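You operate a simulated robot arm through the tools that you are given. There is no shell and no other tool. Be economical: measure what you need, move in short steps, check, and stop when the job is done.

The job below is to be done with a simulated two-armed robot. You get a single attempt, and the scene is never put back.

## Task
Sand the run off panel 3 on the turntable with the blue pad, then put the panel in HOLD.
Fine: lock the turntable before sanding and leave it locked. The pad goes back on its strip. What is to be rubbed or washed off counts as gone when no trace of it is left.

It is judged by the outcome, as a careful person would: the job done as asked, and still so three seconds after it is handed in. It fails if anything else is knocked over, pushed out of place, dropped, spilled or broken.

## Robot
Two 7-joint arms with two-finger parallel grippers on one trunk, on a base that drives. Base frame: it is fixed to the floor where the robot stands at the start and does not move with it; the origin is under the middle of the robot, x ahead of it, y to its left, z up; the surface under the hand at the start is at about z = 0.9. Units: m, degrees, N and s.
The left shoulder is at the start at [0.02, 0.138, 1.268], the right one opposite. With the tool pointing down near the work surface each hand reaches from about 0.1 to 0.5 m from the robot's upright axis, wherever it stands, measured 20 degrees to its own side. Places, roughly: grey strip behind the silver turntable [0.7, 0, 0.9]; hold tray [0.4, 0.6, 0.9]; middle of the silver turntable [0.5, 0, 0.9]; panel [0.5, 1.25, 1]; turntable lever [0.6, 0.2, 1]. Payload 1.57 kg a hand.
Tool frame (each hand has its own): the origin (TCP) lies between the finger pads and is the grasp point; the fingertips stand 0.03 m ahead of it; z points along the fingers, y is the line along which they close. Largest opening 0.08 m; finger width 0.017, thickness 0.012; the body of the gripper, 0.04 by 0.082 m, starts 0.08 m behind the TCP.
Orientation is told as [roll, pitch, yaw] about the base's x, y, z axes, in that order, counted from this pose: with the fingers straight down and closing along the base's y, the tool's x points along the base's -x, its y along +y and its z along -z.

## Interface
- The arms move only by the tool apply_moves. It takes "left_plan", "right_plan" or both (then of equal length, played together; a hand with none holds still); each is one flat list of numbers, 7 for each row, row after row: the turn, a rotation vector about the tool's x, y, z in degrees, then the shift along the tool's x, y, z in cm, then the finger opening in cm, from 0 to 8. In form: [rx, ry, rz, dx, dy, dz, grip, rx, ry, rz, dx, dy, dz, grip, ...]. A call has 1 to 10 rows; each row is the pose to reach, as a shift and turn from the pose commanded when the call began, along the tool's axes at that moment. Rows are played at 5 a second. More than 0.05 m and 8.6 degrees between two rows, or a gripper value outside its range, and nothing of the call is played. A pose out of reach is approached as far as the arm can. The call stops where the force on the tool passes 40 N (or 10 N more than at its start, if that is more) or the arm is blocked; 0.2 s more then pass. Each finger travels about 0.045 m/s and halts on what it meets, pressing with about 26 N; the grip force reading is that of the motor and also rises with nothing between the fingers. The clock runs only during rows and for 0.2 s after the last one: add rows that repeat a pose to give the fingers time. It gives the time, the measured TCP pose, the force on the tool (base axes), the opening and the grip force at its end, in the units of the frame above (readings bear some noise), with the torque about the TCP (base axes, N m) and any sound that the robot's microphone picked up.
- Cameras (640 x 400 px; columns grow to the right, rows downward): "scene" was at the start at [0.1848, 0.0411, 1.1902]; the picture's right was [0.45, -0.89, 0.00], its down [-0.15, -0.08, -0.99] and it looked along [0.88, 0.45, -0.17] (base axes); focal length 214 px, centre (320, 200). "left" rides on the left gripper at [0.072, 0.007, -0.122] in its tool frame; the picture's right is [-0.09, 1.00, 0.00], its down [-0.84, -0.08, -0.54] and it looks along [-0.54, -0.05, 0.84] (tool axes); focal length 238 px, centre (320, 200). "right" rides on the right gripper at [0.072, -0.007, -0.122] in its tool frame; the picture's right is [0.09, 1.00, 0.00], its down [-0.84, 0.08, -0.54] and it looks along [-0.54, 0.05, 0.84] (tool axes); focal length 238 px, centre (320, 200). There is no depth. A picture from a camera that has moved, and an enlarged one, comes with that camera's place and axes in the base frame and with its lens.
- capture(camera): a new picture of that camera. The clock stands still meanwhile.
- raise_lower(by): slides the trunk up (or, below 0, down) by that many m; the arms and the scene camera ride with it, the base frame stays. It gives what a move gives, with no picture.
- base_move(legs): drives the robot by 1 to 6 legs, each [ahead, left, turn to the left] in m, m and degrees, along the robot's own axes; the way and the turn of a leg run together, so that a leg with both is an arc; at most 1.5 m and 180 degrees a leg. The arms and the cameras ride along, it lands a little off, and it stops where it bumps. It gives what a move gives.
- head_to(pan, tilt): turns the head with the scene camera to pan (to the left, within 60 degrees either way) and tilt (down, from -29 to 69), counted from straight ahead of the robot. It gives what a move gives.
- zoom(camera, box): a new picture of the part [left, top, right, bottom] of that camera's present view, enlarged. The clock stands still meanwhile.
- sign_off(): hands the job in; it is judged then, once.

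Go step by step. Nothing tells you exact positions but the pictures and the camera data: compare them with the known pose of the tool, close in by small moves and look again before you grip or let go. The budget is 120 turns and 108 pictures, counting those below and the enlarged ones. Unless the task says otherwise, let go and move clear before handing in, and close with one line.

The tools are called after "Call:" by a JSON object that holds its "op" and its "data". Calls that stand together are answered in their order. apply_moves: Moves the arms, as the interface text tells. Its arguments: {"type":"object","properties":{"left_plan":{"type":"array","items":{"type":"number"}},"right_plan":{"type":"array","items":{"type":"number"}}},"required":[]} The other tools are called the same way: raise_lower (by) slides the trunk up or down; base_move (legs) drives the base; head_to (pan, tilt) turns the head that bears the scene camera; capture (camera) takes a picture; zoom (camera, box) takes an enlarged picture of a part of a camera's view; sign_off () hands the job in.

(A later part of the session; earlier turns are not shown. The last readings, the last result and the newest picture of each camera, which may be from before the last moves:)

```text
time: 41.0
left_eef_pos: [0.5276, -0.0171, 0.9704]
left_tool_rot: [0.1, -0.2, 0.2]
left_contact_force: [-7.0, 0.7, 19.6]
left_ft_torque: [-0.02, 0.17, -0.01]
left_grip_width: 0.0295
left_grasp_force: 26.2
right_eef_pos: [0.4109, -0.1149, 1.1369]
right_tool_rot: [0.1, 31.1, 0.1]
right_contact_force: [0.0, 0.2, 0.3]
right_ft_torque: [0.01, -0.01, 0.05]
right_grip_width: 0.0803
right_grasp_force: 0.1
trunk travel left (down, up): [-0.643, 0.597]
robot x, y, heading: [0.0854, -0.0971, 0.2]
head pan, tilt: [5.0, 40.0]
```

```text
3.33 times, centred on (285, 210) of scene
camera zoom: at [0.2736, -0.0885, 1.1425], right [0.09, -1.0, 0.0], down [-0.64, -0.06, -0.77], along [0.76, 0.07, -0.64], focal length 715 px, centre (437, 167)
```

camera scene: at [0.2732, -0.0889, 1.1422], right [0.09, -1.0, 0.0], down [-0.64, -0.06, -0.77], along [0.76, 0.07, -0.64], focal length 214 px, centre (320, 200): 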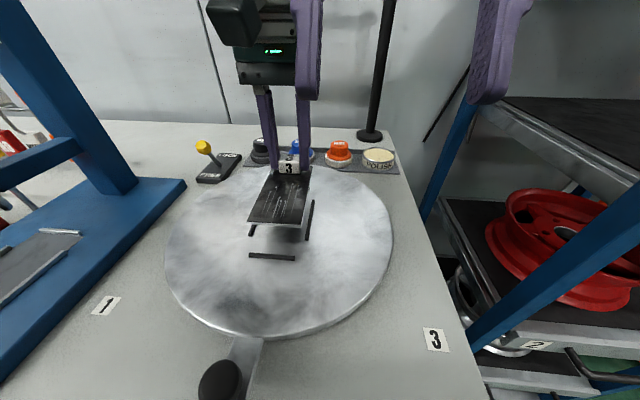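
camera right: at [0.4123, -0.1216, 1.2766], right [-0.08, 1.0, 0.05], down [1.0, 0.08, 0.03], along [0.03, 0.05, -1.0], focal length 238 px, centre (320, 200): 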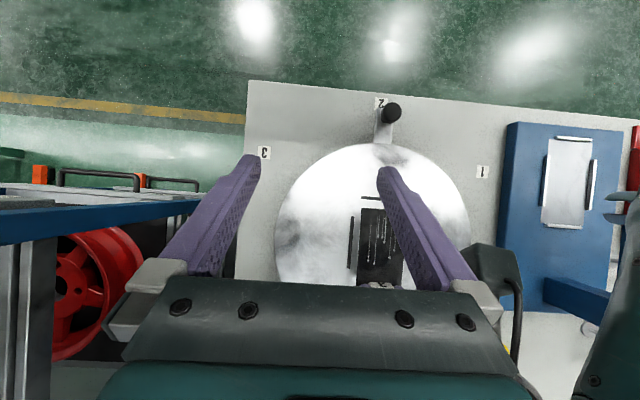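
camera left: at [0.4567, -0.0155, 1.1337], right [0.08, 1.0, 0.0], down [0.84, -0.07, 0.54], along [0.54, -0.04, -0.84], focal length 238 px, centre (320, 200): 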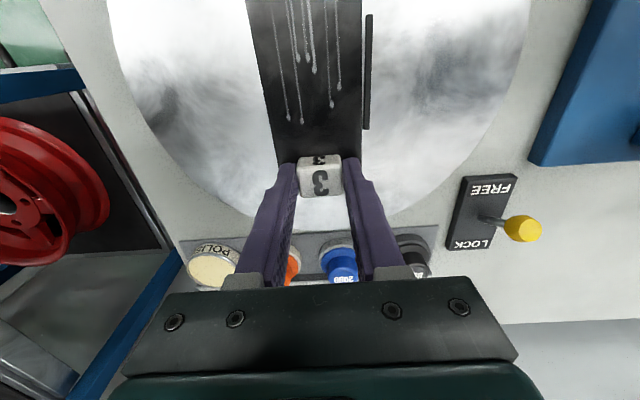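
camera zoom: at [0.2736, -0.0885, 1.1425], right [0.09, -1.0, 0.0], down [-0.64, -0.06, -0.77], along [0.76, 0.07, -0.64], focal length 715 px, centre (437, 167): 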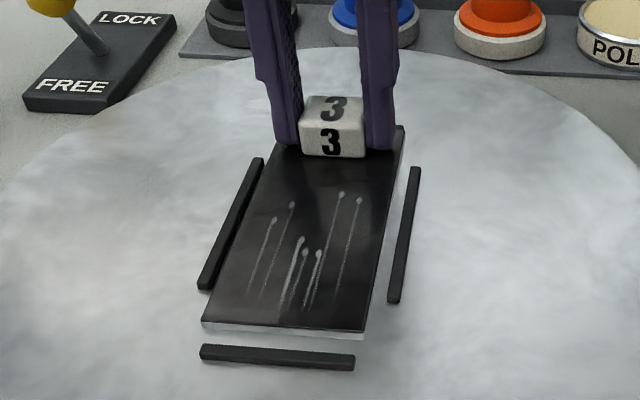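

The force suggests the far edge is now resting on the far rib. I'll lift slightly, go back 3 mm, and look from the hand camera.

Call:
{"op": "apply_moves", "data": {"left_plan": [0, 0, 0, 0, 0, -0.7, 1.5, 0, 0, 0, 0.3, 0, -0.7, 1.5, 0, 0, 0, 0.3, 0, -0.7, 1.5]}}

Call:
{"op": "zoom", "data": {"camera": "left", "box": [240, 0, 400, 260]}}

Call:
{"op": "zoom", "data": {"camera": "scene", "box": [255, 165, 315, 265]}}

```text
time: 41.8
left_eef_pos: [0.5231, -0.0167, 0.9742]
left_tool_rot: [0.2, -0.1, 0.3]
left_contact_force: [-0.2, 0.5, -1.1]
left_ft_torque: [0.04, -0.06, -0.02]
left_grip_width: 0.0295
left_grasp_force: 25.6
right_eef_pos: [0.4096, -0.1154, 1.1355]
right_tool_rot: [0.1, 31.1, 0.1]
right_contact_force: [-0.1, 0.2, 0.7]
right_ft_torque: [0.0, -0.03, 0.02]
right_grip_width: 0.0798
right_grasp_force: 0.1
trunk travel left (down, up): [-0.643, 0.597]
robot x, y, heading: [0.0834, -0.0909, 0.5]
head pan, tilt: [5.0, 40.0]
```

```text
1.54 times, centred on (320, 130) of left
camera zoom: at [0.4513, -0.0101, 1.0971], right [0.09, 1.0, 0.0], down [0.84, -0.07, 0.54], along [0.54, -0.04, -0.84], focal length 367 px, centre (320, 308)
```

zoom: 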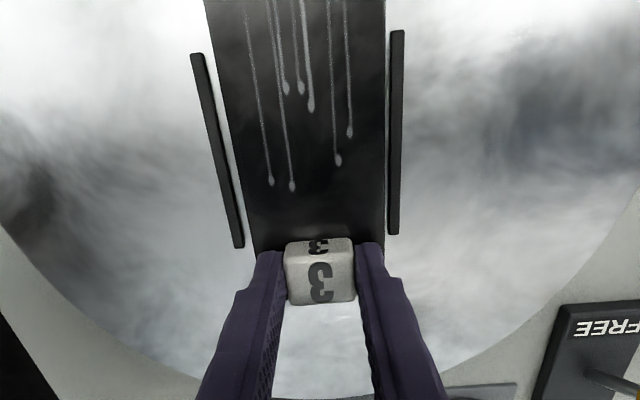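

```text
4.00 times, centred on (285, 215) of scene
camera zoom: at [0.2732, -0.0889, 1.1422], right [0.09, -1.0, 0.0], down [-0.64, -0.06, -0.77], along [0.76, 0.07, -0.64], focal length 858 px, centre (460, 140)
```

zoom: 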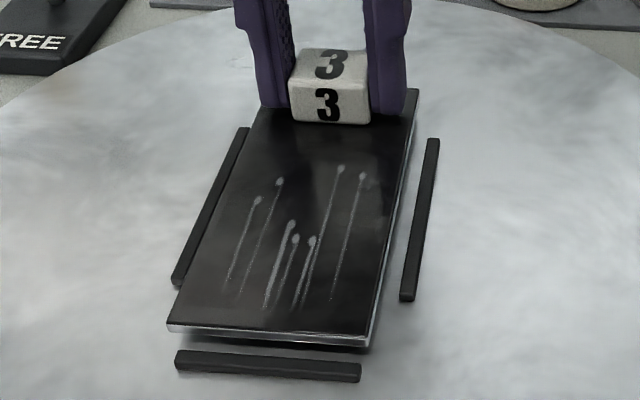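

The panel is now centred within a couple of mm between the ribs. I'll shift 1 mm to the right and lower.

Call:
{"op": "apply_moves", "data": {"left_plan": [0, 0, 0, -0.05, -0.1, 0, 1.5, 0, 0, 0, -0.05, -0.1, 0.3, 1.5, 0, 0, 0, -0.05, -0.1, 0.6, 1.5, 0, 0, 0, -0.05, -0.1, 0.8, 1.5, 0, 0, 0, -0.05, -0.1, 0.8, 1.5]}}

Call:
{"op": "zoom", "data": {"camera": "left", "box": [240, 0, 400, 260]}}

Call:
{"op": "zoom", "data": {"camera": "scene", "box": [255, 165, 315, 265]}}

```text
time: 43.0
left_eef_pos: [0.5251, -0.0189, 0.9685]
left_tool_rot: [0.0, -0.2, 0.1]
left_contact_force: [-4.9, -0.6, 19.6]
left_ft_torque: [-0.05, 0.13, -0.01]
left_grip_width: 0.0296
left_grasp_force: 26.1
right_eef_pos: [0.4117, -0.1159, 1.1379]
right_tool_rot: [0.0, 31.2, 0.0]
right_contact_force: [0.3, -0.6, 0.2]
right_ft_torque: [0.01, 0.0, 0.01]
right_grip_width: 0.08
right_grasp_force: 0.0
trunk travel left (down, up): [-0.643, 0.597]
robot x, y, heading: [0.0865, -0.0972, 0.4]
head pan, tilt: [5.0, 40.0]
```

```text
1.54 times, centred on (320, 130) of left
camera zoom: at [0.453, -0.0116, 1.0906], right [0.09, 1.0, 0.0], down [0.84, -0.07, 0.54], along [0.54, -0.05, -0.84], focal length 367 px, centre (320, 308)
```

zoom: 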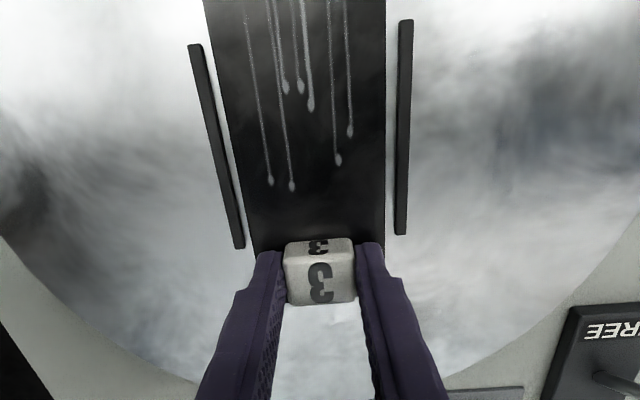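

```text
4.00 times, centred on (285, 215) of scene
camera zoom: at [0.2738, -0.0888, 1.1426], right [0.09, -1.0, 0.0], down [-0.64, -0.06, -0.77], along [0.76, 0.07, -0.64], focal length 858 px, centre (460, 140)
```

zoom: 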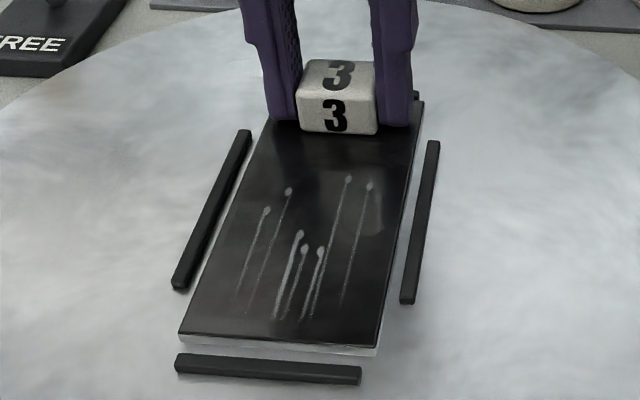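

The panel appears seated between all four ribs with about 20 N on it. I'll ease the pressure, open, and lift away.

Call:
{"op": "apply_moves", "data": {"left_plan": [0, 0, 0, 0, 0, -0.35, 1.5, 0, 0, 0, 0, 0, -0.35, 5, 0, 0, 0, 0, 0, -0.35, 5, 0, 0, 0, 0, 0, -0.35, 5, 0, 0, 0, 0, 0, -3, 5, 0, 0, 0, 0, 0, -6, 5, 0, 0, 0, 0, 0, -6, 5]}}

Call:
{"op": "zoom", "data": {"camera": "scene", "box": [255, 165, 315, 265]}}

Call:
{"op": "zoom", "data": {"camera": "right", "box": [310, 170, 430, 290]}}

Call:
{"op": "capture", "data": {"camera": "left"}}

```text
time: 44.5
left_eef_pos: [0.5249, -0.0179, 1.0268]
left_tool_rot: [0.2, 0.0, 0.4]
left_contact_force: [-0.5, 0.3, 0.1]
left_ft_torque: [0.0, 0.03, 0.02]
left_grip_width: 0.0499
left_grasp_force: 0.0
right_eef_pos: [0.4116, -0.1158, 1.1354]
right_tool_rot: [0.1, 31.1, 0.2]
right_contact_force: [-0.4, 0.3, -0.6]
right_ft_torque: [0.0, -0.02, 0.03]
right_grip_width: 0.0801
right_grasp_force: 0.0
trunk travel left (down, up): [-0.643, 0.597]
robot x, y, heading: [0.087, -0.0957, 0.1]
head pan, tilt: [5.0, 40.0]
```

```text
4.00 times, centred on (285, 215) of scene
camera zoom: at [0.2733, -0.0888, 1.1422], right [0.09, -1.0, 0.0], down [-0.64, -0.06, -0.77], along [0.76, 0.07, -0.64], focal length 858 px, centre (460, 140)
```

zoom: 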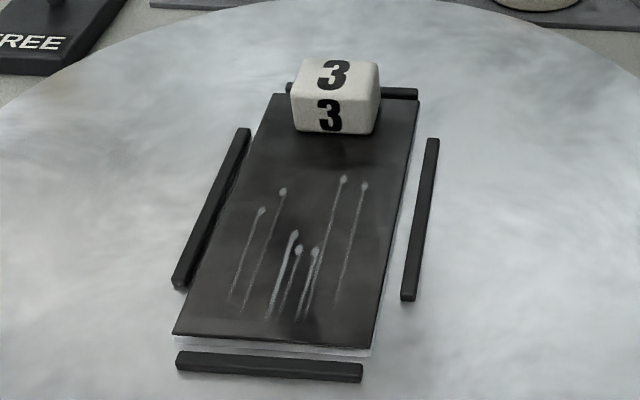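

```text
3.33 times, centred on (370, 230) of right
camera zoom: at [0.4123, -0.1216, 1.2766], right [-0.08, 1.0, 0.05], down [1.0, 0.08, 0.03], along [0.03, 0.05, -1.0], focal length 794 px, centre (153, 100)
```

zoom: 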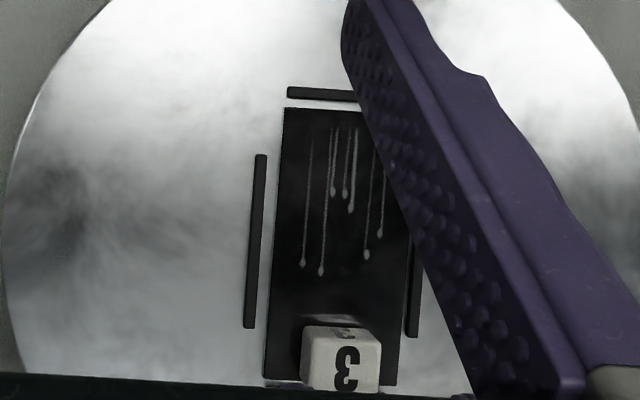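

```text
64 pictures are left
camera left: at [0.4525, -0.011, 1.1497], right [0.09, 1.0, 0.0], down [0.84, -0.07, 0.54], along [0.54, -0.05, -0.84], focal length 238 px, centre (320, 200)
```

left: 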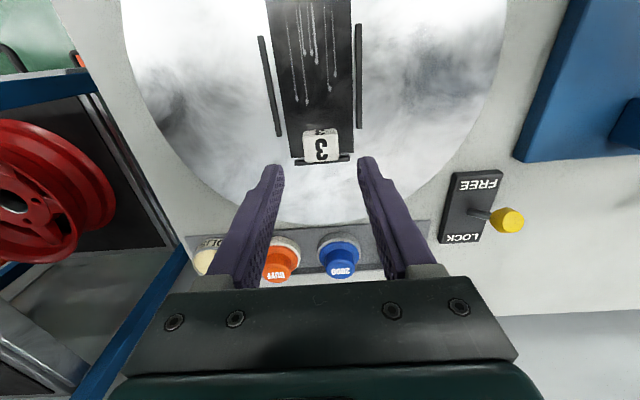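

Panel 3 sits flat inside the nest. Next the lever: its yellow knob is at about [0.608, 0.155, 0.97], leaning to FREE. I'll raise the left hand, close it, and shift the base left.

Call:
{"op": "apply_moves", "data": {"left_plan": [0, 0, 0, 0, 0, -4, 3, 0, 0, 0, 0, 0, -8, 1, 0, 0, 0, 0, 0, -8, 0, 0, 0, 0, 0, 0, -8, 0]}}

Call:
{"op": "base_move", "data": {"legs": [[0.04, 0.1, 0]]}}

Call:
{"op": "head_to", "data": {"pan": 20, "tilt": 35}}

Call:
{"op": "capture", "data": {"camera": "scene"}}

Call:
{"op": "capture", "data": {"camera": "left"}}

```text
time: 45.5
left_eef_pos: [0.5262, -0.0151, 1.1069]
left_tool_rot: [0.0, 0.1, 0.2]
left_contact_force: [0.6, -0.1, -0.2]
left_ft_torque: [-0.04, 0.01, 0.0]
left_grip_width: 0.0001
left_grasp_force: 19.8
right_eef_pos: [0.4113, -0.1156, 1.1361]
right_tool_rot: [0.1, 31.2, 0.0]
right_contact_force: [0.7, 0.3, -0.5]
right_ft_torque: [0.04, 0.02, 0.0]
right_grip_width: 0.08
right_grasp_force: 0.0
trunk travel left (down, up): [-0.643, 0.597]
robot x, y, heading: [0.087, -0.0966, 0.5]
head pan, tilt: [5.0, 40.0]
```

```text
time: 46.8
left_eef_pos: [0.5609, 0.0692, 1.1106]
left_tool_rot: [0.0, -0.6, -0.7]
left_contact_force: [0.2, -0.1, -0.5]
left_ft_torque: [0.01, 0.05, 0.0]
left_grip_width: 0.0
left_grasp_force: 21.8
right_eef_pos: [0.4465, -0.0222, 1.1347]
right_tool_rot: [0.0, 31.2, 0.1]
right_contact_force: [-0.7, -0.3, 0.2]
right_ft_torque: [0.01, 0.02, -0.02]
right_grip_width: 0.0801
right_grasp_force: 0.0
trunk travel left (down, up): [-0.643, 0.597]
robot x, y, heading: [0.1233, -0.0029, 0.6]
head pan, tilt: [5.0, 40.0]
stopped in leg 1: the robot was blocked; the commanded pose is now the measured one
```

```text
time: 47.6
left_eef_pos: [0.561, 0.0701, 1.1111]
left_tool_rot: [-0.1, -0.7, -0.7]
left_contact_force: [-0.3, -0.8, -0.2]
left_ft_torque: [-0.01, -0.02, -0.01]
left_grip_width: 0.0
left_grasp_force: 21.3
right_eef_pos: [0.4465, -0.0232, 1.1351]
right_tool_rot: [-0.1, 31.3, 0.0]
right_contact_force: [-0.2, 0.6, 0.2]
right_ft_torque: [0.0, 0.03, 0.0]
right_grip_width: 0.08
right_grasp_force: 0.1
trunk travel left (down, up): [-0.643, 0.597]
robot x, y, heading: [0.1244, 0.0016, 0.6]
head pan, tilt: [20.0, 35.0]
```

```text
63 pictures are left
camera scene: at [0.3073, 0.026, 1.1494], right [0.35, -0.94, 0.0], down [-0.54, -0.2, -0.82], along [0.77, 0.28, -0.58], focal length 214 px, centre (320, 200)
```

scene: 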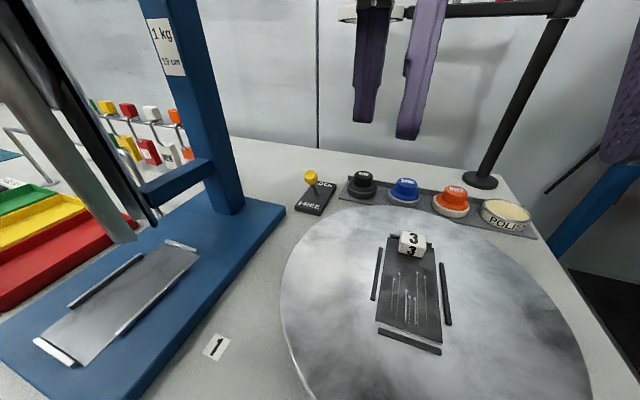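

```text
62 pictures are left
camera left: at [0.4887, 0.0778, 1.2321], right [0.1, 0.99, 0.0], down [0.83, -0.09, 0.55], along [0.55, -0.06, -0.84], focal length 238 px, centre (320, 200)
```

left: 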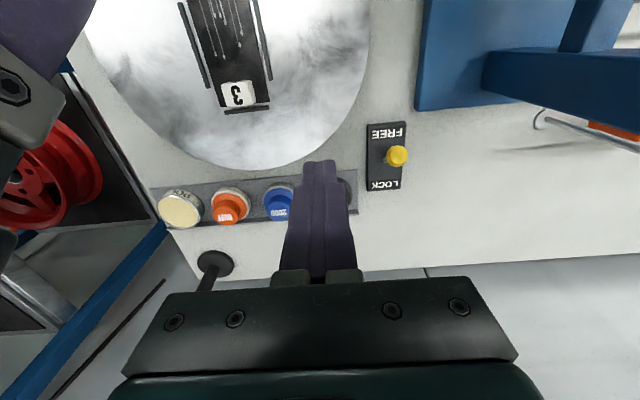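

The base stopped slightly early: the left arm touched something. I'll look for the cause before going on.

Call:
{"op": "head_to", "data": {"pan": 35, "tilt": -5}}

Call:
{"op": "capture", "data": {"camera": "scene"}}

Call:
{"op": "head_to", "data": {"pan": -5, "tilt": -5}}

Call:
{"op": "capture", "data": {"camera": "scene"}}

```text
time: 48.6
left_eef_pos: [0.5617, 0.0689, 1.1116]
left_tool_rot: [-0.1, -0.6, -0.6]
left_contact_force: [1.1, 0.1, 0.2]
left_ft_torque: [0.0, 0.0, 0.02]
left_grip_width: 0.0001
left_grasp_force: 21.2
right_eef_pos: [0.4455, -0.0231, 1.1351]
right_tool_rot: [-0.2, 31.2, 0.2]
right_contact_force: [1.1, -0.1, 0.4]
right_ft_torque: [-0.02, -0.04, 0.03]
right_grip_width: 0.0802
right_grasp_force: 0.0
trunk travel left (down, up): [-0.643, 0.597]
robot x, y, heading: [0.124, 0.0023, 0.4]
head pan, tilt: [35.0, -5.0]
```

```text
61 pictures are left
camera scene: at [0.2966, 0.0462, 1.2133], right [0.58, -0.82, 0.0], down [0.07, 0.05, -1.0], along [0.81, 0.58, 0.08], focal length 214 px, centre (320, 200)
```

scene: 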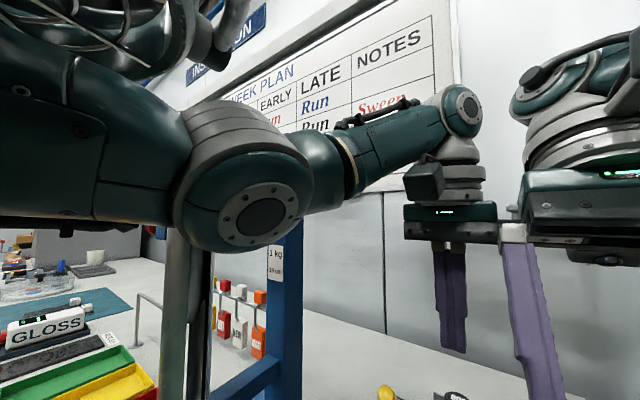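

```text
time: 49.7
left_eef_pos: [0.561, 0.0695, 1.1112]
left_tool_rot: [-0.2, -0.6, -0.7]
left_contact_force: [0.3, 0.0, 0.3]
left_ft_torque: [0.02, -0.02, 0.03]
left_grip_width: 0.0
left_grasp_force: 21.1
right_eef_pos: [0.4472, -0.0221, 1.1353]
right_tool_rot: [-0.1, 31.2, 0.2]
right_contact_force: [-0.2, 0.0, 0.9]
right_ft_torque: [0.01, 0.01, 0.02]
right_grip_width: 0.0799
right_grasp_force: 0.0
trunk travel left (down, up): [-0.643, 0.597]
robot x, y, heading: [0.1252, -0.0048, 0.7]
head pan, tilt: [-5.0, -5.0]
```

```text
60 pictures are left
camera scene: at [0.3127, -0.0114, 1.2135], right [-0.08, -1.0, 0.0], down [0.09, -0.01, -1.0], along [0.99, -0.08, 0.09], focal length 214 px, centre (320, 200)
```

scene: 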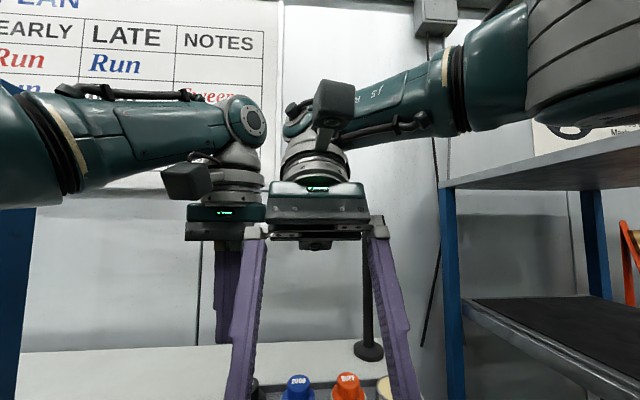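

The left elbow is beside the test stand, so I'll back the base off to the right and reach the lever with a forward-tilted hand instead.

Call:
{"op": "base_move", "data": {"legs": [[-0.03, -0.1, -0.4]]}}

Call:
{"op": "head_to", "data": {"pan": 35, "tilt": 20}}

Call:
{"op": "capture", "data": {"camera": "scene"}}

```text
time: 50.9
left_eef_pos: [0.5332, -0.0287, 1.1118]
left_tool_rot: [0.1, -0.6, -1.1]
left_contact_force: [0.4, -0.1, 0.1]
left_ft_torque: [0.01, -0.01, -0.01]
left_grip_width: 0.0
left_grasp_force: 21.4
right_eef_pos: [0.4192, -0.1231, 1.1363]
right_tool_rot: [0.1, 31.0, -0.3]
right_contact_force: [0.1, -0.6, -0.3]
right_ft_torque: [0.02, 0.02, 0.04]
right_grip_width: 0.0798
right_grasp_force: 0.1
trunk travel left (down, up): [-0.643, 0.597]
robot x, y, heading: [0.0966, -0.0993, -0.2]
head pan, tilt: [-5.0, -5.0]
```

```text
time: 52.0
left_eef_pos: [0.5327, -0.0297, 1.1106]
left_tool_rot: [0.1, -0.6, -1.0]
left_contact_force: [0.1, 0.1, -0.2]
left_ft_torque: [-0.01, 0.01, 0.01]
left_grip_width: 0.0001
left_grasp_force: 21.0
right_eef_pos: [0.4177, -0.1217, 1.1355]
right_tool_rot: [0.2, 31.1, -0.2]
right_contact_force: [0.2, -0.5, 1.2]
right_ft_torque: [0.04, 0.05, -0.02]
right_grip_width: 0.08
right_grasp_force: 0.1
trunk travel left (down, up): [-0.643, 0.597]
robot x, y, heading: [0.09, -0.0997, 0.0]
head pan, tilt: [35.0, 20.0]
```

```text
59 pictures are left
camera scene: at [0.2726, -0.0485, 1.1737], right [0.57, -0.82, 0.0], down [-0.28, -0.2, -0.94], along [0.77, 0.54, -0.34], focal length 214 px, centre (320, 200)
```

scene: 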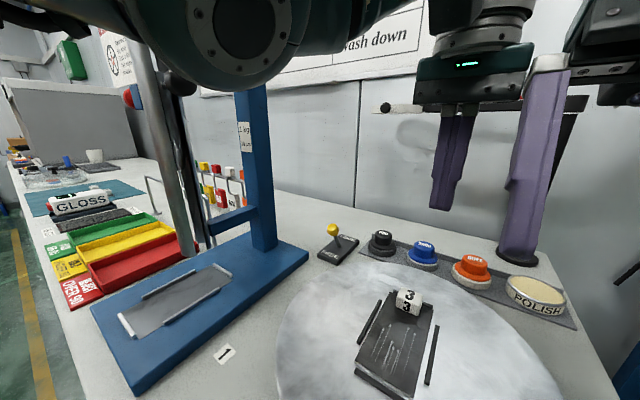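

Knob confirmed at about [0.609, 0.155, 0.97]. I'll bring the left hand, tilted 45° forward, behind the knob on the FREE side and above it.

Call:
{"op": "apply_moves", "data": {"left_plan": [0, -7.4, 0, -0.3, 3.1, 1, 0, 0, -14.8, 0, -0.6, 6.2, 2, 0, 0, -22.2, 0, -0.9, 9.2, 3, 0, 0, -29.6, 0, -1.2, 12.3, 4, 0, 0, -37, 0, -1.5, 15.4, 5, 0, 0, -44.4, 0, -1.75, 18.5, 6, 0, 0, -44.4, 0, -1.75, 18.5, 6, 0]}}

Call:
{"op": "capture", "data": {"camera": "left"}}

Call:
{"op": "capture", "data": {"camera": "scene"}}

```text
time: 53.6
left_eef_pos: [0.5541, 0.155, 1.0522]
left_tool_rot: [0.1, -45.1, -1.1]
left_contact_force: [-0.1, 0.0, 0.2]
left_ft_torque: [0.04, -0.01, 0.0]
left_grip_width: 0.0001
left_grasp_force: 21.3
right_eef_pos: [0.4171, -0.1209, 1.1366]
right_tool_rot: [0.2, 31.0, -0.2]
right_contact_force: [-0.5, -0.2, -0.5]
right_ft_torque: [-0.01, -0.01, -0.01]
right_grip_width: 0.08
right_grasp_force: 0.0
trunk travel left (down, up): [-0.643, 0.597]
robot x, y, heading: [0.0924, -0.1025, -0.3]
head pan, tilt: [35.0, 20.0]
```

```text
58 pictures are left
camera left: at [0.4171, 0.1648, 1.0872], right [0.08, 0.99, 0.07], down [0.2, -0.08, 0.98], along [0.98, -0.07, -0.21], focal length 238 px, centre (320, 200)
```

left: 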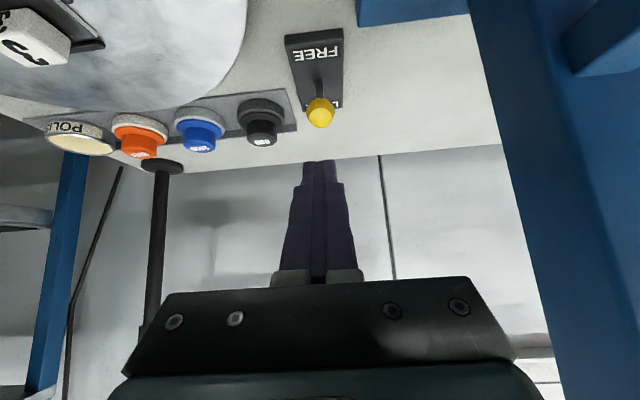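

```text
57 pictures are left
camera scene: at [0.2725, -0.0485, 1.1736], right [0.57, -0.82, 0.0], down [-0.28, -0.2, -0.94], along [0.77, 0.54, -0.34], focal length 214 px, centre (320, 200)
```

scene: 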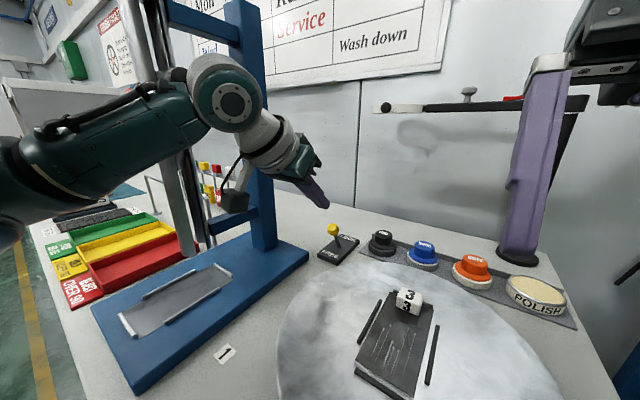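

Alignment is good. I'll lower the fingertips to knob height just short of it.

Call:
{"op": "apply_moves", "data": {"left_plan": [0, 0, 0, 2.4, 0.1, 2.4, 0, 0, 0, 0, 4.8, 0.1, 4.8, 0, 0, 0, 0, 4.8, 0.1, 4.8, 0]}}

Call:
{"op": "zoom", "data": {"camera": "scene", "box": [270, 160, 400, 270]}}

Call:
{"op": "zoom", "data": {"camera": "left", "box": [240, 0, 400, 250]}}

```text
time: 54.4
left_eef_pos: [0.552, 0.1594, 0.9862]
left_tool_rot: [0.1, -45.0, -1.1]
left_contact_force: [-0.7, 0.4, -0.5]
left_ft_torque: [0.04, -0.02, -0.02]
left_grip_width: 0.0
left_grasp_force: 21.4
right_eef_pos: [0.4171, -0.1218, 1.136]
right_tool_rot: [0.1, 31.1, -0.2]
right_contact_force: [-0.1, -0.6, 0.4]
right_ft_torque: [0.01, -0.02, 0.01]
right_grip_width: 0.0801
right_grasp_force: 0.0
trunk travel left (down, up): [-0.643, 0.597]
robot x, y, heading: [0.0935, -0.102, -0.2]
head pan, tilt: [35.0, 20.0]
```

```text
3.64 times, centred on (335, 215) of scene
camera zoom: at [0.2725, -0.0485, 1.1736], right [0.57, -0.82, 0.0], down [-0.28, -0.2, -0.94], along [0.77, 0.54, -0.34], focal length 780 px, centre (266, 146)
```

zoom: 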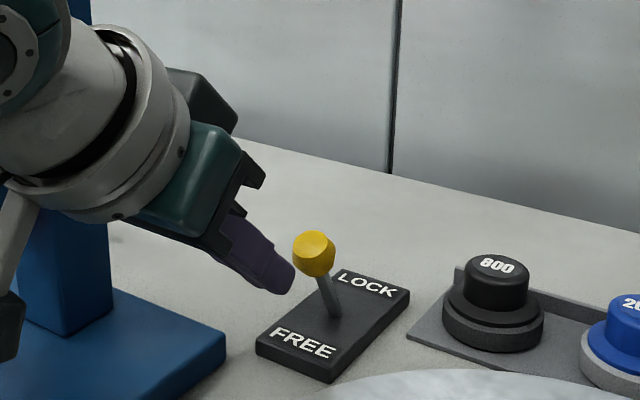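

```text
1.60 times, centred on (320, 125) of left
camera zoom: at [0.4167, 0.1679, 1.0221], right [0.08, 0.99, 0.07], down [0.21, -0.08, 0.97], along [0.97, -0.07, -0.21], focal length 381 px, centre (320, 320)
```

zoom: 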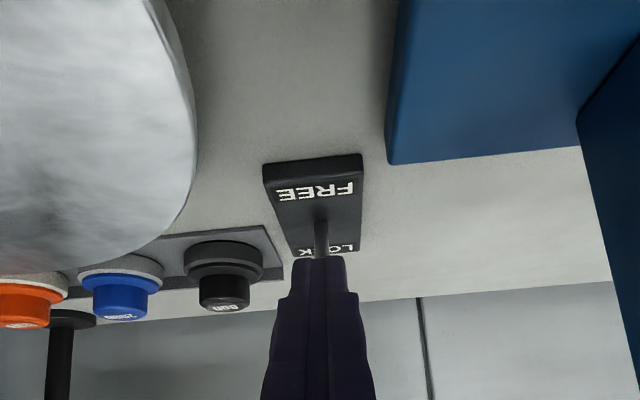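

The tip is right behind the knob. Now I push it toward LOCK.

Call:
{"op": "apply_moves", "data": {"left_plan": [0, 0, 0, -1.4, -0.1, 1.4, 0, 0, 0, 0, -2.9, -0.2, 2.7, 0, 0, 0, 0, -4.3, -0.2, 4.1, 0, 0, 0, 0, -5.4, -0.2, 5.4, 0, 0, 0, 0, -6, -0.2, 6, 0, 0, 0, 0, -6, -0.2, 6, 0]}}

Call:
{"op": "zoom", "data": {"camera": "scene", "box": [270, 160, 400, 270]}}

```text
time: 55.5
left_eef_pos: [0.6321, 0.1528, 0.9852]
left_tool_rot: [0.0, -44.6, -1.0]
left_contact_force: [-30.3, -2.8, 15.7]
left_ft_torque: [0.11, 0.07, -0.01]
left_grip_width: 0.0001
left_grasp_force: 21.3
right_eef_pos: [0.4138, -0.1212, 1.1352]
right_tool_rot: [0.1, 31.2, -0.2]
right_contact_force: [0.2, -0.7, 0.7]
right_ft_torque: [-0.01, -0.03, -0.03]
right_grip_width: 0.08
right_grasp_force: 0.0
trunk travel left (down, up): [-0.643, 0.597]
robot x, y, heading: [0.0918, -0.1004, -0.1]
head pan, tilt: [35.0, 20.0]
stopped in row 5 (left hand): the force on the tool passed its limit at 51 N (the readings are from after the stop); the commanded pose is now the measured one
```

```text
3.64 times, centred on (335, 215) of scene
camera zoom: at [0.2686, -0.048, 1.1732], right [0.57, -0.82, 0.0], down [-0.28, -0.2, -0.94], along [0.77, 0.54, -0.34], focal length 780 px, centre (266, 146)
```

zoom: 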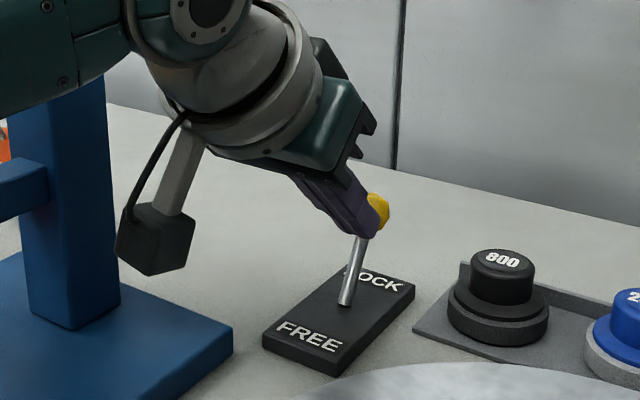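

The lever has reached its LOCK stop. I'll withdraw and verify.

Call:
{"op": "apply_moves", "data": {"left_plan": [0, 0, 0, 1.4, 0, -1.4, 0, 0, 0, 0, 3.5, 0, -3.5, 0, 0, 0, 0, 2.5, 0, -6.5, 0, 0, 0, 0, 0.5, 0, -9.5, 0, 0, 0, 0, 0.5, 0, -9.5, 0]}}

Call:
{"op": "capture", "data": {"camera": "scene"}}

Call:
{"op": "zoom", "data": {"camera": "scene", "box": [270, 160, 400, 270]}}

```text
time: 56.7
left_eef_pos: [0.567, 0.1557, 1.0493]
left_tool_rot: [0.0, -45.0, -1.1]
left_contact_force: [-0.1, 0.9, -0.9]
left_ft_torque: [-0.02, 0.05, 0.01]
left_grip_width: 0.0002
left_grasp_force: 20.9
right_eef_pos: [0.4179, -0.1217, 1.1356]
right_tool_rot: [0.1, 31.0, -0.1]
right_contact_force: [-0.6, -0.6, 0.5]
right_ft_torque: [-0.03, -0.01, 0.0]
right_grip_width: 0.08
right_grasp_force: 0.1
trunk travel left (down, up): [-0.643, 0.597]
robot x, y, heading: [0.0948, -0.0997, 0.1]
head pan, tilt: [35.0, 20.0]
```

```text
53 pictures are left
camera scene: at [0.272, -0.0484, 1.1736], right [0.57, -0.82, 0.0], down [-0.28, -0.2, -0.94], along [0.77, 0.54, -0.34], focal length 214 px, centre (320, 200)
```

scene: 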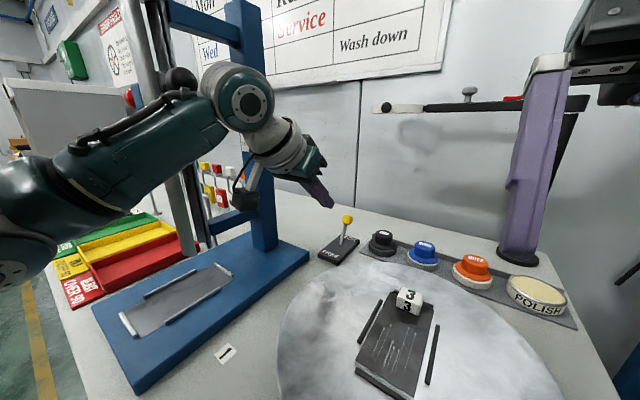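

```text
3.64 times, centred on (335, 215) of scene
camera zoom: at [0.272, -0.0484, 1.1736], right [0.57, -0.82, 0.0], down [-0.28, -0.2, -0.94], along [0.77, 0.54, -0.34], focal length 780 px, centre (266, 146)
```

zoom: 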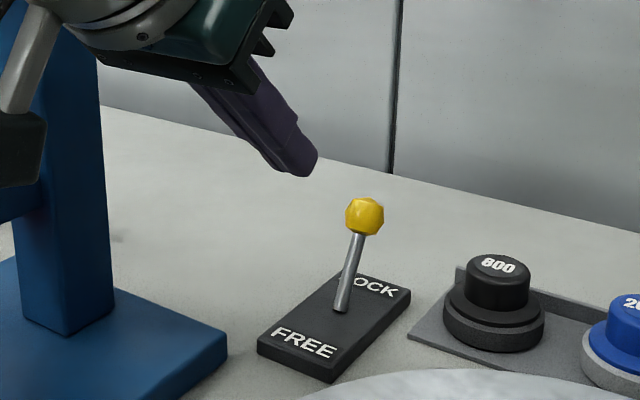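

The lever now leans to LOCK and stays. Next the blue pad (2000), whose knob top I put at about [0.692, -0.009, 0.948]; I'll approach with the hand tilted 35°.

Call:
{"op": "apply_moves", "data": {"left_plan": [0, 2, 0, -1.27, -3.25, 2.09, 1, 0, 4, 0, -2.55, -6.5, 4.19, 2, 0, 6, 0, -3.82, -9.75, 6.28, 3, 0, 8, 0, -5.1, -13, 8.38, 4, 0, 10, 0, -6.37, -16.25, 10.47, 5.2, 0, 10, 0, -6.37, -16.25, 10.47, 5.2, 0, 10, 0, -6.37, -16.25, 10.47, 5.2]}}

Call:
{"op": "head_to", "data": {"pan": 8, "tilt": 30}}

Call:
{"op": "capture", "data": {"camera": "scene"}}

Call:
{"op": "capture", "data": {"camera": "left"}}

```text
time: 58.3
left_eef_pos: [0.6787, -0.0104, 1.0227]
left_tool_rot: [0.0, -35.1, -1.1]
left_contact_force: [-0.9, 0.2, 0.7]
left_ft_torque: [-0.02, 0.0, 0.0]
left_grip_width: 0.0519
left_grasp_force: 0.2
right_eef_pos: [0.4176, -0.1212, 1.1364]
right_tool_rot: [0.1, 31.1, -0.2]
right_contact_force: [0.4, -0.4, -0.2]
right_ft_torque: [0.02, 0.04, 0.01]
right_grip_width: 0.0797
right_grasp_force: 0.1
trunk travel left (down, up): [-0.643, 0.597]
robot x, y, heading: [0.0944, -0.0985, 0.1]
head pan, tilt: [35.0, 20.0]
```

```text
time: 59.2
left_eef_pos: [0.6779, -0.0085, 1.0238]
left_tool_rot: [0.0, -35.0, -1.1]
left_contact_force: [0.2, 0.3, -1.5]
left_ft_torque: [-0.01, 0.01, -0.02]
left_grip_width: 0.0522
left_grasp_force: 0.1
right_eef_pos: [0.4181, -0.1205, 1.1365]
right_tool_rot: [0.1, 31.2, -0.2]
right_contact_force: [-0.1, -0.1, -0.8]
right_ft_torque: [-0.03, 0.01, -0.02]
right_grip_width: 0.0801
right_grasp_force: 0.1
trunk travel left (down, up): [-0.643, 0.597]
robot x, y, heading: [0.0931, -0.1049, 0.1]
head pan, tilt: [8.0, 30.0]
```

```text
51 pictures are left
camera scene: at [0.2853, -0.0891, 1.1576], right [0.14, -0.99, 0.0], down [-0.49, -0.07, -0.87], along [0.86, 0.12, -0.5], focal length 214 px, centre (320, 200)
```

scene: 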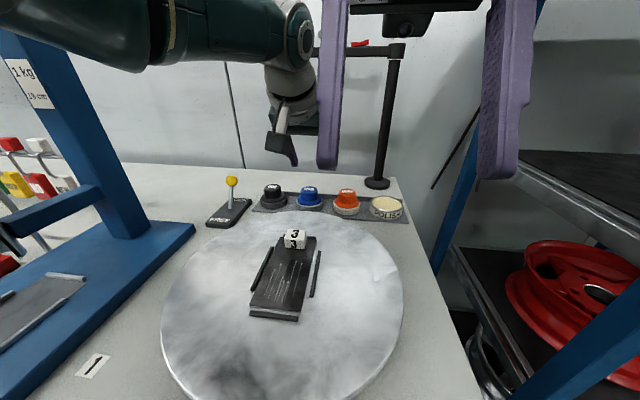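

```text
50 pictures are left
camera left: at [0.55, 0.0002, 1.0823], right [0.09, 0.99, 0.05], down [0.37, -0.08, 0.92], along [0.92, -0.07, -0.38], focal length 238 px, centre (320, 200)
```

left: 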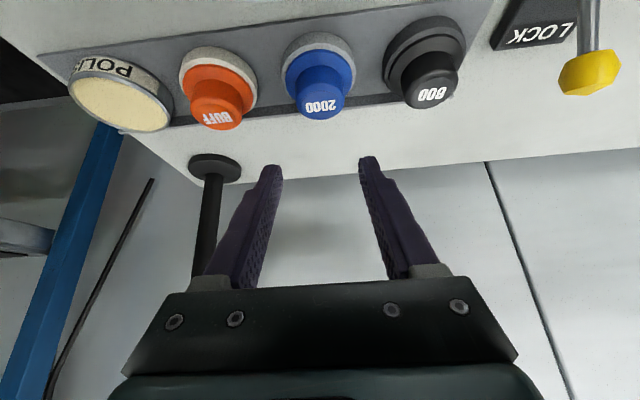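

The blue pad lines up between the fingers. I'll descend and close on the knob.

Call:
{"op": "apply_moves", "data": {"left_plan": [0, 0, 0, 1.2, 0.1, 1.9, 5.2, 0, 0, 0, 2.4, 0.1, 3.8, 5.2, 0, 0, 0, 3.5, 0.1, 5.7, 5.2, 0, 0, 0, 3.5, 0.1, 5.7, 5.2]}}

Call:
{"op": "capture", "data": {"camera": "left"}}

Call:
{"op": "zoom", "data": {"camera": "scene", "box": [230, 120, 420, 240]}}

```text
time: 60.2
left_eef_pos: [0.6662, -0.003, 0.9607]
left_tool_rot: [0.1, -35.0, -1.1]
left_contact_force: [-0.4, 0.4, 0.2]
left_ft_torque: [0.0, 0.01, -0.01]
left_grip_width: 0.0518
left_grasp_force: 0.0
left hand out of reach, approached as far as the arm can: row 1, 2, 3, 4
right_eef_pos: [0.4177, -0.1205, 1.1348]
right_tool_rot: [0.1, 31.1, -0.1]
right_contact_force: [-0.3, 0.2, -1.1]
right_ft_torque: [0.0, 0.02, -0.01]
right_grip_width: 0.0802
right_grasp_force: 0.1
trunk travel left (down, up): [-0.643, 0.597]
robot x, y, heading: [0.0911, -0.1035, 0.1]
head pan, tilt: [8.0, 30.0]
```

```text
49 pictures are left
camera left: at [0.5373, 0.0066, 1.0202], right [0.09, 0.99, 0.05], down [0.37, -0.08, 0.92], along [0.92, -0.07, -0.38], focal length 238 px, centre (320, 200)
```

left: 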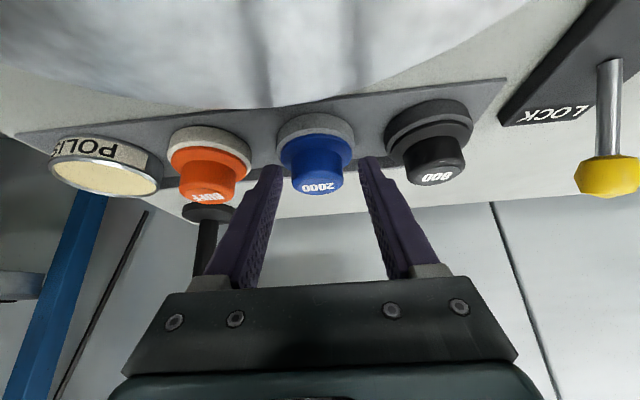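

```text
3.33 times, centred on (325, 180) of scene
camera zoom: at [0.2853, -0.0892, 1.1576], right [0.14, -0.99, 0.0], down [-0.5, -0.07, -0.87], along [0.86, 0.12, -0.5], focal length 715 px, centre (303, 267)
```

zoom: 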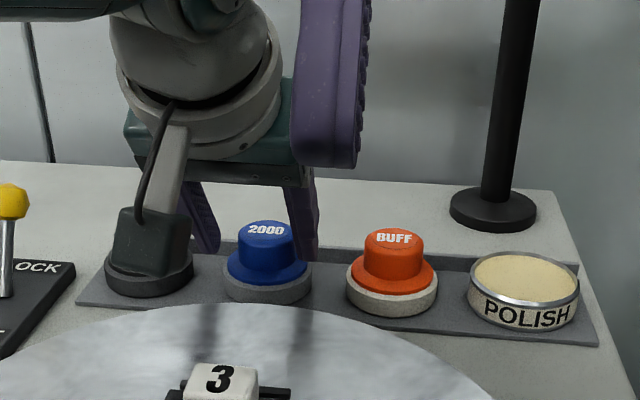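

The arm is about 1.5 cm short. I'll lift back up, drive 3 cm ahead, and redo.

Call:
{"op": "apply_moves", "data": {"left_plan": [0, 0, 0, -1.5, 0, -2.2, 5.2, 0, 0, 0, -3, 0, -4.4, 5.2, 0, 0, 0, -3, 0, -4.4, 5.2]}}

Call:
{"op": "base_move", "data": {"legs": [[0.04, 0, 0]]}}

Call:
{"op": "capture", "data": {"camera": "left"}}

```text
time: 61.0
left_eef_pos: [0.6627, -0.0028, 1.0154]
left_tool_rot: [0.0, -35.0, -1.1]
left_contact_force: [0.1, -0.4, 0.4]
left_ft_torque: [0.0, -0.02, -0.03]
left_grip_width: 0.0523
left_grasp_force: 0.1
right_eef_pos: [0.4174, -0.1216, 1.1357]
right_tool_rot: [-0.1, 31.1, -0.2]
right_contact_force: [0.1, -0.2, 0.2]
right_ft_torque: [0.0, 0.04, 0.01]
right_grip_width: 0.0799
right_grasp_force: 0.0
trunk travel left (down, up): [-0.643, 0.597]
robot x, y, heading: [0.0931, -0.1027, 0.1]
head pan, tilt: [8.0, 30.0]
```

```text
time: 61.9
left_eef_pos: [0.7019, -0.0041, 1.0162]
left_tool_rot: [0.0, -35.0, -1.2]
left_contact_force: [0.1, -0.1, -0.6]
left_ft_torque: [0.05, 0.01, 0.01]
left_grip_width: 0.0519
left_grasp_force: 0.0
right_eef_pos: [0.4564, -0.122, 1.1356]
right_tool_rot: [0.1, 31.1, -0.1]
right_contact_force: [0.0, 0.5, 0.1]
right_ft_torque: [0.0, -0.04, 0.01]
right_grip_width: 0.08
right_grasp_force: 0.0
trunk travel left (down, up): [-0.643, 0.597]
robot x, y, heading: [0.1328, -0.0987, 0.0]
head pan, tilt: [8.0, 30.0]
```

```text
47 pictures are left
camera left: at [0.5736, 0.0068, 1.0744], right [0.09, 0.99, 0.05], down [0.37, -0.08, 0.92], along [0.92, -0.07, -0.38], focal length 238 px, centre (320, 200)
```

left: 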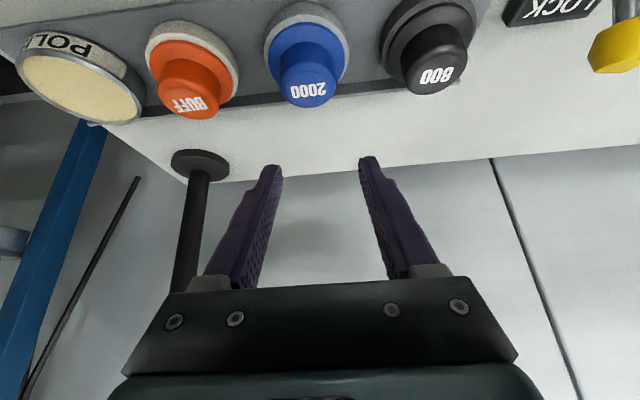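

Reaching comfortably now. Descending to the blue knob with the corrected offset.

Call:
{"op": "apply_moves", "data": {"left_plan": [0, 0, 0, 1.8, -0.3, 1, 5.2, 0, 0, 0, 3.6, -0.3, 2.3, 5.2, 0, 0, 0, 5.25, -0.3, 3.65, 5.2, 0, 0, 0, 5.25, -0.3, 3.65, 5.2]}}

Call:
{"op": "capture", "data": {"camera": "left"}}

Call:
{"op": "zoom", "data": {"camera": "scene", "box": [230, 120, 420, 240]}}

```text
time: 62.9
left_eef_pos: [0.6804, -0.0079, 0.9538]
left_tool_rot: [0.1, -35.0, -1.2]
left_contact_force: [0.6, -0.4, -0.5]
left_ft_torque: [0.01, 0.03, 0.0]
left_grip_width: 0.0517
left_grasp_force: 0.1
right_eef_pos: [0.4568, -0.1213, 1.1365]
right_tool_rot: [0.2, 31.1, -0.2]
right_contact_force: [0.4, 0.0, 0.7]
right_ft_torque: [-0.02, 0.01, 0.01]
right_grip_width: 0.0801
right_grasp_force: 0.0
trunk travel left (down, up): [-0.643, 0.597]
robot x, y, heading: [0.1328, -0.0994, -0.1]
head pan, tilt: [8.0, 30.0]
```

```text
46 pictures are left
camera left: at [0.5519, 0.003, 1.0128], right [0.09, 0.99, 0.05], down [0.37, -0.08, 0.92], along [0.92, -0.07, -0.38], focal length 238 px, centre (320, 200)
```

left: 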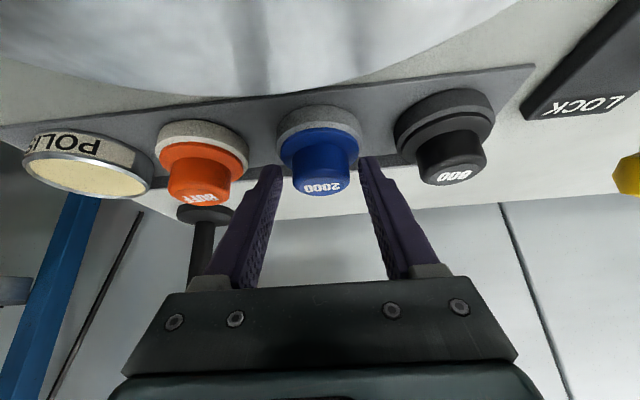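

```text
3.33 times, centred on (325, 180) of scene
camera zoom: at [0.3242, -0.0892, 1.1576], right [0.14, -0.99, 0.0], down [-0.5, -0.07, -0.87], along [0.86, 0.12, -0.5], focal length 715 px, centre (303, 267)
```

zoom: 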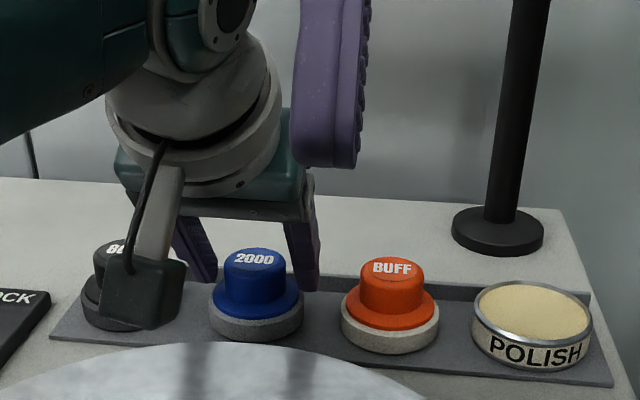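

The knob is between the fingers; closing.

Call:
{"op": "apply_moves", "data": {"left_plan": [0, 0, 0, 0, 0, 0, 4, 0, 0, 0, 0, 0, 0, 2.5, 0, 0, 0, 0, 0, 0, 2.5, 0, 0, 0, 0, 0, 0, 2.5]}}

Call:
{"op": "zoom", "data": {"camera": "left", "box": [240, 70, 400, 230]}}

```text
time: 63.9
left_eef_pos: [0.6808, -0.0072, 0.9543]
left_tool_rot: [0.0, -34.9, -1.1]
left_contact_force: [0.2, -0.8, -0.9]
left_ft_torque: [-0.02, 0.02, 0.01]
left_grip_width: 0.0367
left_grasp_force: 26.0
right_eef_pos: [0.4573, -0.1213, 1.1368]
right_tool_rot: [0.1, 31.1, -0.2]
right_contact_force: [1.0, -0.4, -0.1]
right_ft_torque: [-0.04, 0.01, 0.0]
right_grip_width: 0.0804
right_grasp_force: 0.1
trunk travel left (down, up): [-0.643, 0.597]
robot x, y, heading: [0.1328, -0.1008, 0.3]
head pan, tilt: [8.0, 30.0]
```

```text
2.50 times, centred on (320, 150) of left
camera zoom: at [0.5519, 0.0031, 1.0129], right [0.09, 0.99, 0.05], down [0.37, -0.08, 0.92], along [0.92, -0.07, -0.38], focal length 596 px, centre (320, 325)
```

zoom: 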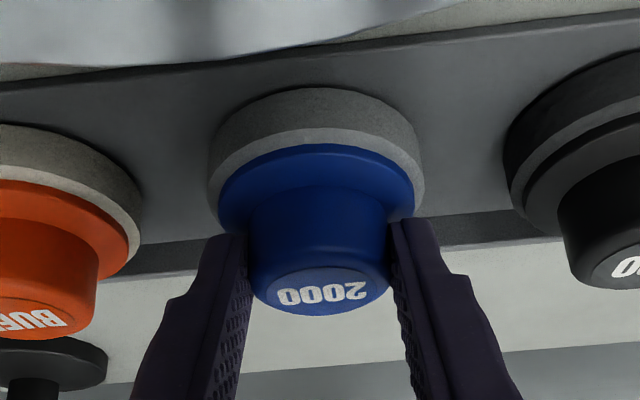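

Blue pad gripped (3.7 cm). I'll lift it straight up, and close the right gripper to give clearance.

Call:
{"op": "apply_moves", "data": {"left_plan": [0, 0, 0, -1.15, 0, -1.64, 2.5, 0, 0, 0, -2.3, 0, -3.28, 2.5, 0, 0, 0, -4, 0, -5.7, 2.5, 0, 0, 0, -4, 0, -5.7, 2.5], "right_plan": [0, 0, 0, 0, 0, 0, 6, 0, 0, 0, 0, 0, 0, 4, 0, 0, 0, 0, 0, 0, 1, 0, 0, 0, 0, 0, 0, 0]}}

Call:
{"op": "zoom", "data": {"camera": "scene", "box": [230, 100, 430, 300]}}

Call:
{"op": "zoom", "data": {"camera": "left", "box": [200, 50, 440, 230]}}

```text
time: 64.9
left_eef_pos: [0.6792, -0.0057, 1.0253]
left_tool_rot: [0.0, -34.9, -0.9]
left_contact_force: [-0.2, 0.0, -0.3]
left_ft_torque: [0.01, 0.04, 0.01]
left_grip_width: 0.0366
left_grasp_force: 25.8
right_eef_pos: [0.4557, -0.1208, 1.1359]
right_tool_rot: [0.1, 31.1, -0.2]
right_contact_force: [-0.3, -0.8, -0.4]
right_ft_torque: [0.0, -0.03, 0.01]
right_grip_width: 0.0
right_grasp_force: 1.2
trunk travel left (down, up): [-0.643, 0.597]
robot x, y, heading: [0.1336, -0.1011, 0.2]
head pan, tilt: [8.0, 30.0]
```

```text
2.00 times, centred on (330, 200) of scene
camera zoom: at [0.3242, -0.0892, 1.1576], right [0.14, -0.99, 0.0], down [-0.5, -0.07, -0.87], along [0.86, 0.12, -0.5], focal length 429 px, centre (300, 200)
```

zoom: 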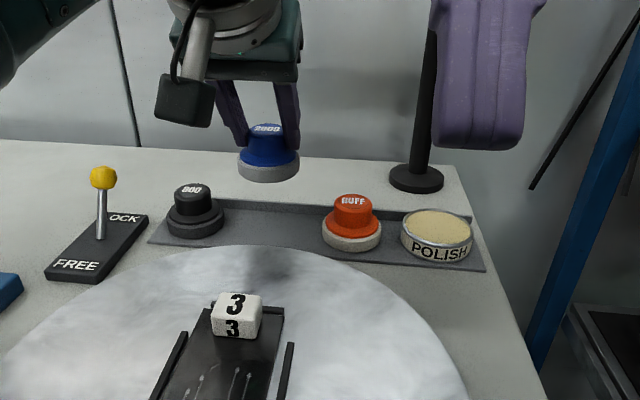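

```text
2.22 times, centred on (320, 140) of left
camera zoom: at [0.551, 0.0044, 1.084], right [0.09, 0.99, 0.05], down [0.37, -0.08, 0.92], along [0.92, -0.07, -0.38], focal length 530 px, centre (320, 333)
```

zoom: 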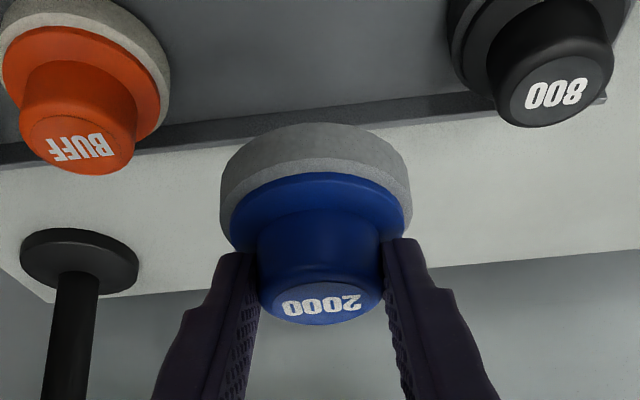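

The pad is up and level. Carrying it over the panel's run area (centre about [0.463, -0.019]).

Call:
{"op": "apply_moves", "data": {"left_plan": [0, 0, 0, 2.98, -0.28, -2.29, 2.5, 0, 0, 0, 5.96, -0.56, -4.58, 2.5, 0, 0, 0, 8.94, -0.84, -6.88, 2.5, 0, 0, 0, 11.92, -1.12, -9.17, 2.5, 0, 0, 0, 14.9, -1.4, -11.46, 2.5, 0, 0, 0, 17.88, -1.68, -13.75, 2.5, 0, 0, 0, 17.88, -1.68, -13.75, 2.5]}}

Call:
{"op": "head_to", "data": {"pan": 3, "tilt": 50}}

Call:
{"op": "capture", "data": {"camera": "scene"}}

Call:
{"op": "capture", "data": {"camera": "left"}}

```text
time: 66.7
left_eef_pos: [0.4682, 0.0161, 1.0309]
left_tool_rot: [-0.2, -34.0, 5.6]
left_contact_force: [0.2, -0.3, -0.5]
left_ft_torque: [-0.04, 0.02, -0.01]
left_grip_width: 0.0362
left_grasp_force: 25.9
right_eef_pos: [0.4565, -0.1202, 1.1367]
right_tool_rot: [0.2, 31.1, -0.1]
right_contact_force: [-0.4, 0.4, 0.2]
right_ft_torque: [0.0, -0.01, -0.02]
right_grip_width: 0.0002
right_grasp_force: 21.4
trunk travel left (down, up): [-0.643, 0.597]
robot x, y, heading: [0.132, -0.1034, 0.1]
head pan, tilt: [8.0, 30.0]
stopped in row 7 (left hand): the arm was blocked; the commanded pose is now the measured one
```

```text
time: 67.6
left_eef_pos: [0.4661, 0.0124, 1.0315]
left_tool_rot: [-0.6, -34.4, 5.4]
left_contact_force: [-0.4, 0.3, 0.1]
left_ft_torque: [0.03, 0.0, -0.01]
left_grip_width: 0.0365
left_grasp_force: 26.6
right_eef_pos: [0.456, -0.1209, 1.1366]
right_tool_rot: [0.0, 31.0, -0.2]
right_contact_force: [0.1, -0.6, -0.1]
right_ft_torque: [-0.01, -0.01, 0.03]
right_grip_width: 0.0
right_grasp_force: 21.1
trunk travel left (down, up): [-0.643, 0.597]
robot x, y, heading: [0.1326, -0.0994, 0.1]
head pan, tilt: [3.0, 50.0]
```

```text
41 pictures are left
camera scene: at [0.3116, -0.0977, 1.1281], right [0.05, -1.0, 0.0], down [-0.76, -0.04, -0.64], along [0.64, 0.03, -0.77], focal length 214 px, centre (320, 200)
```

scene: 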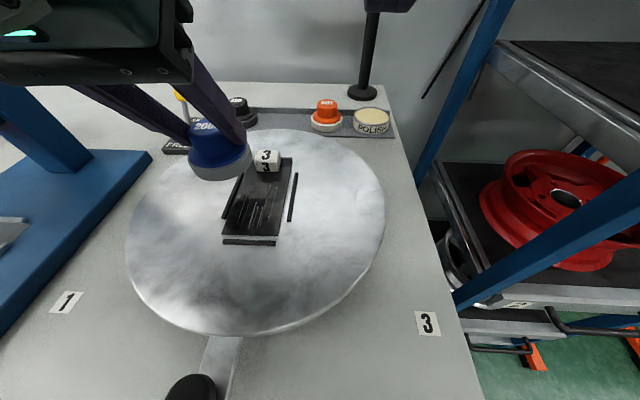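

```text
40 pictures are left
camera left: at [0.3398, 0.0093, 1.0927], right [-0.01, 1.0, 0.04], down [0.39, -0.04, 0.92], along [0.92, 0.03, -0.39], focal length 238 px, centre (320, 200)
```

left: 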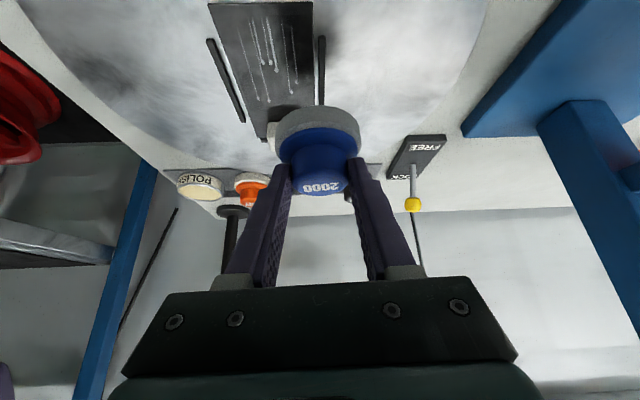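

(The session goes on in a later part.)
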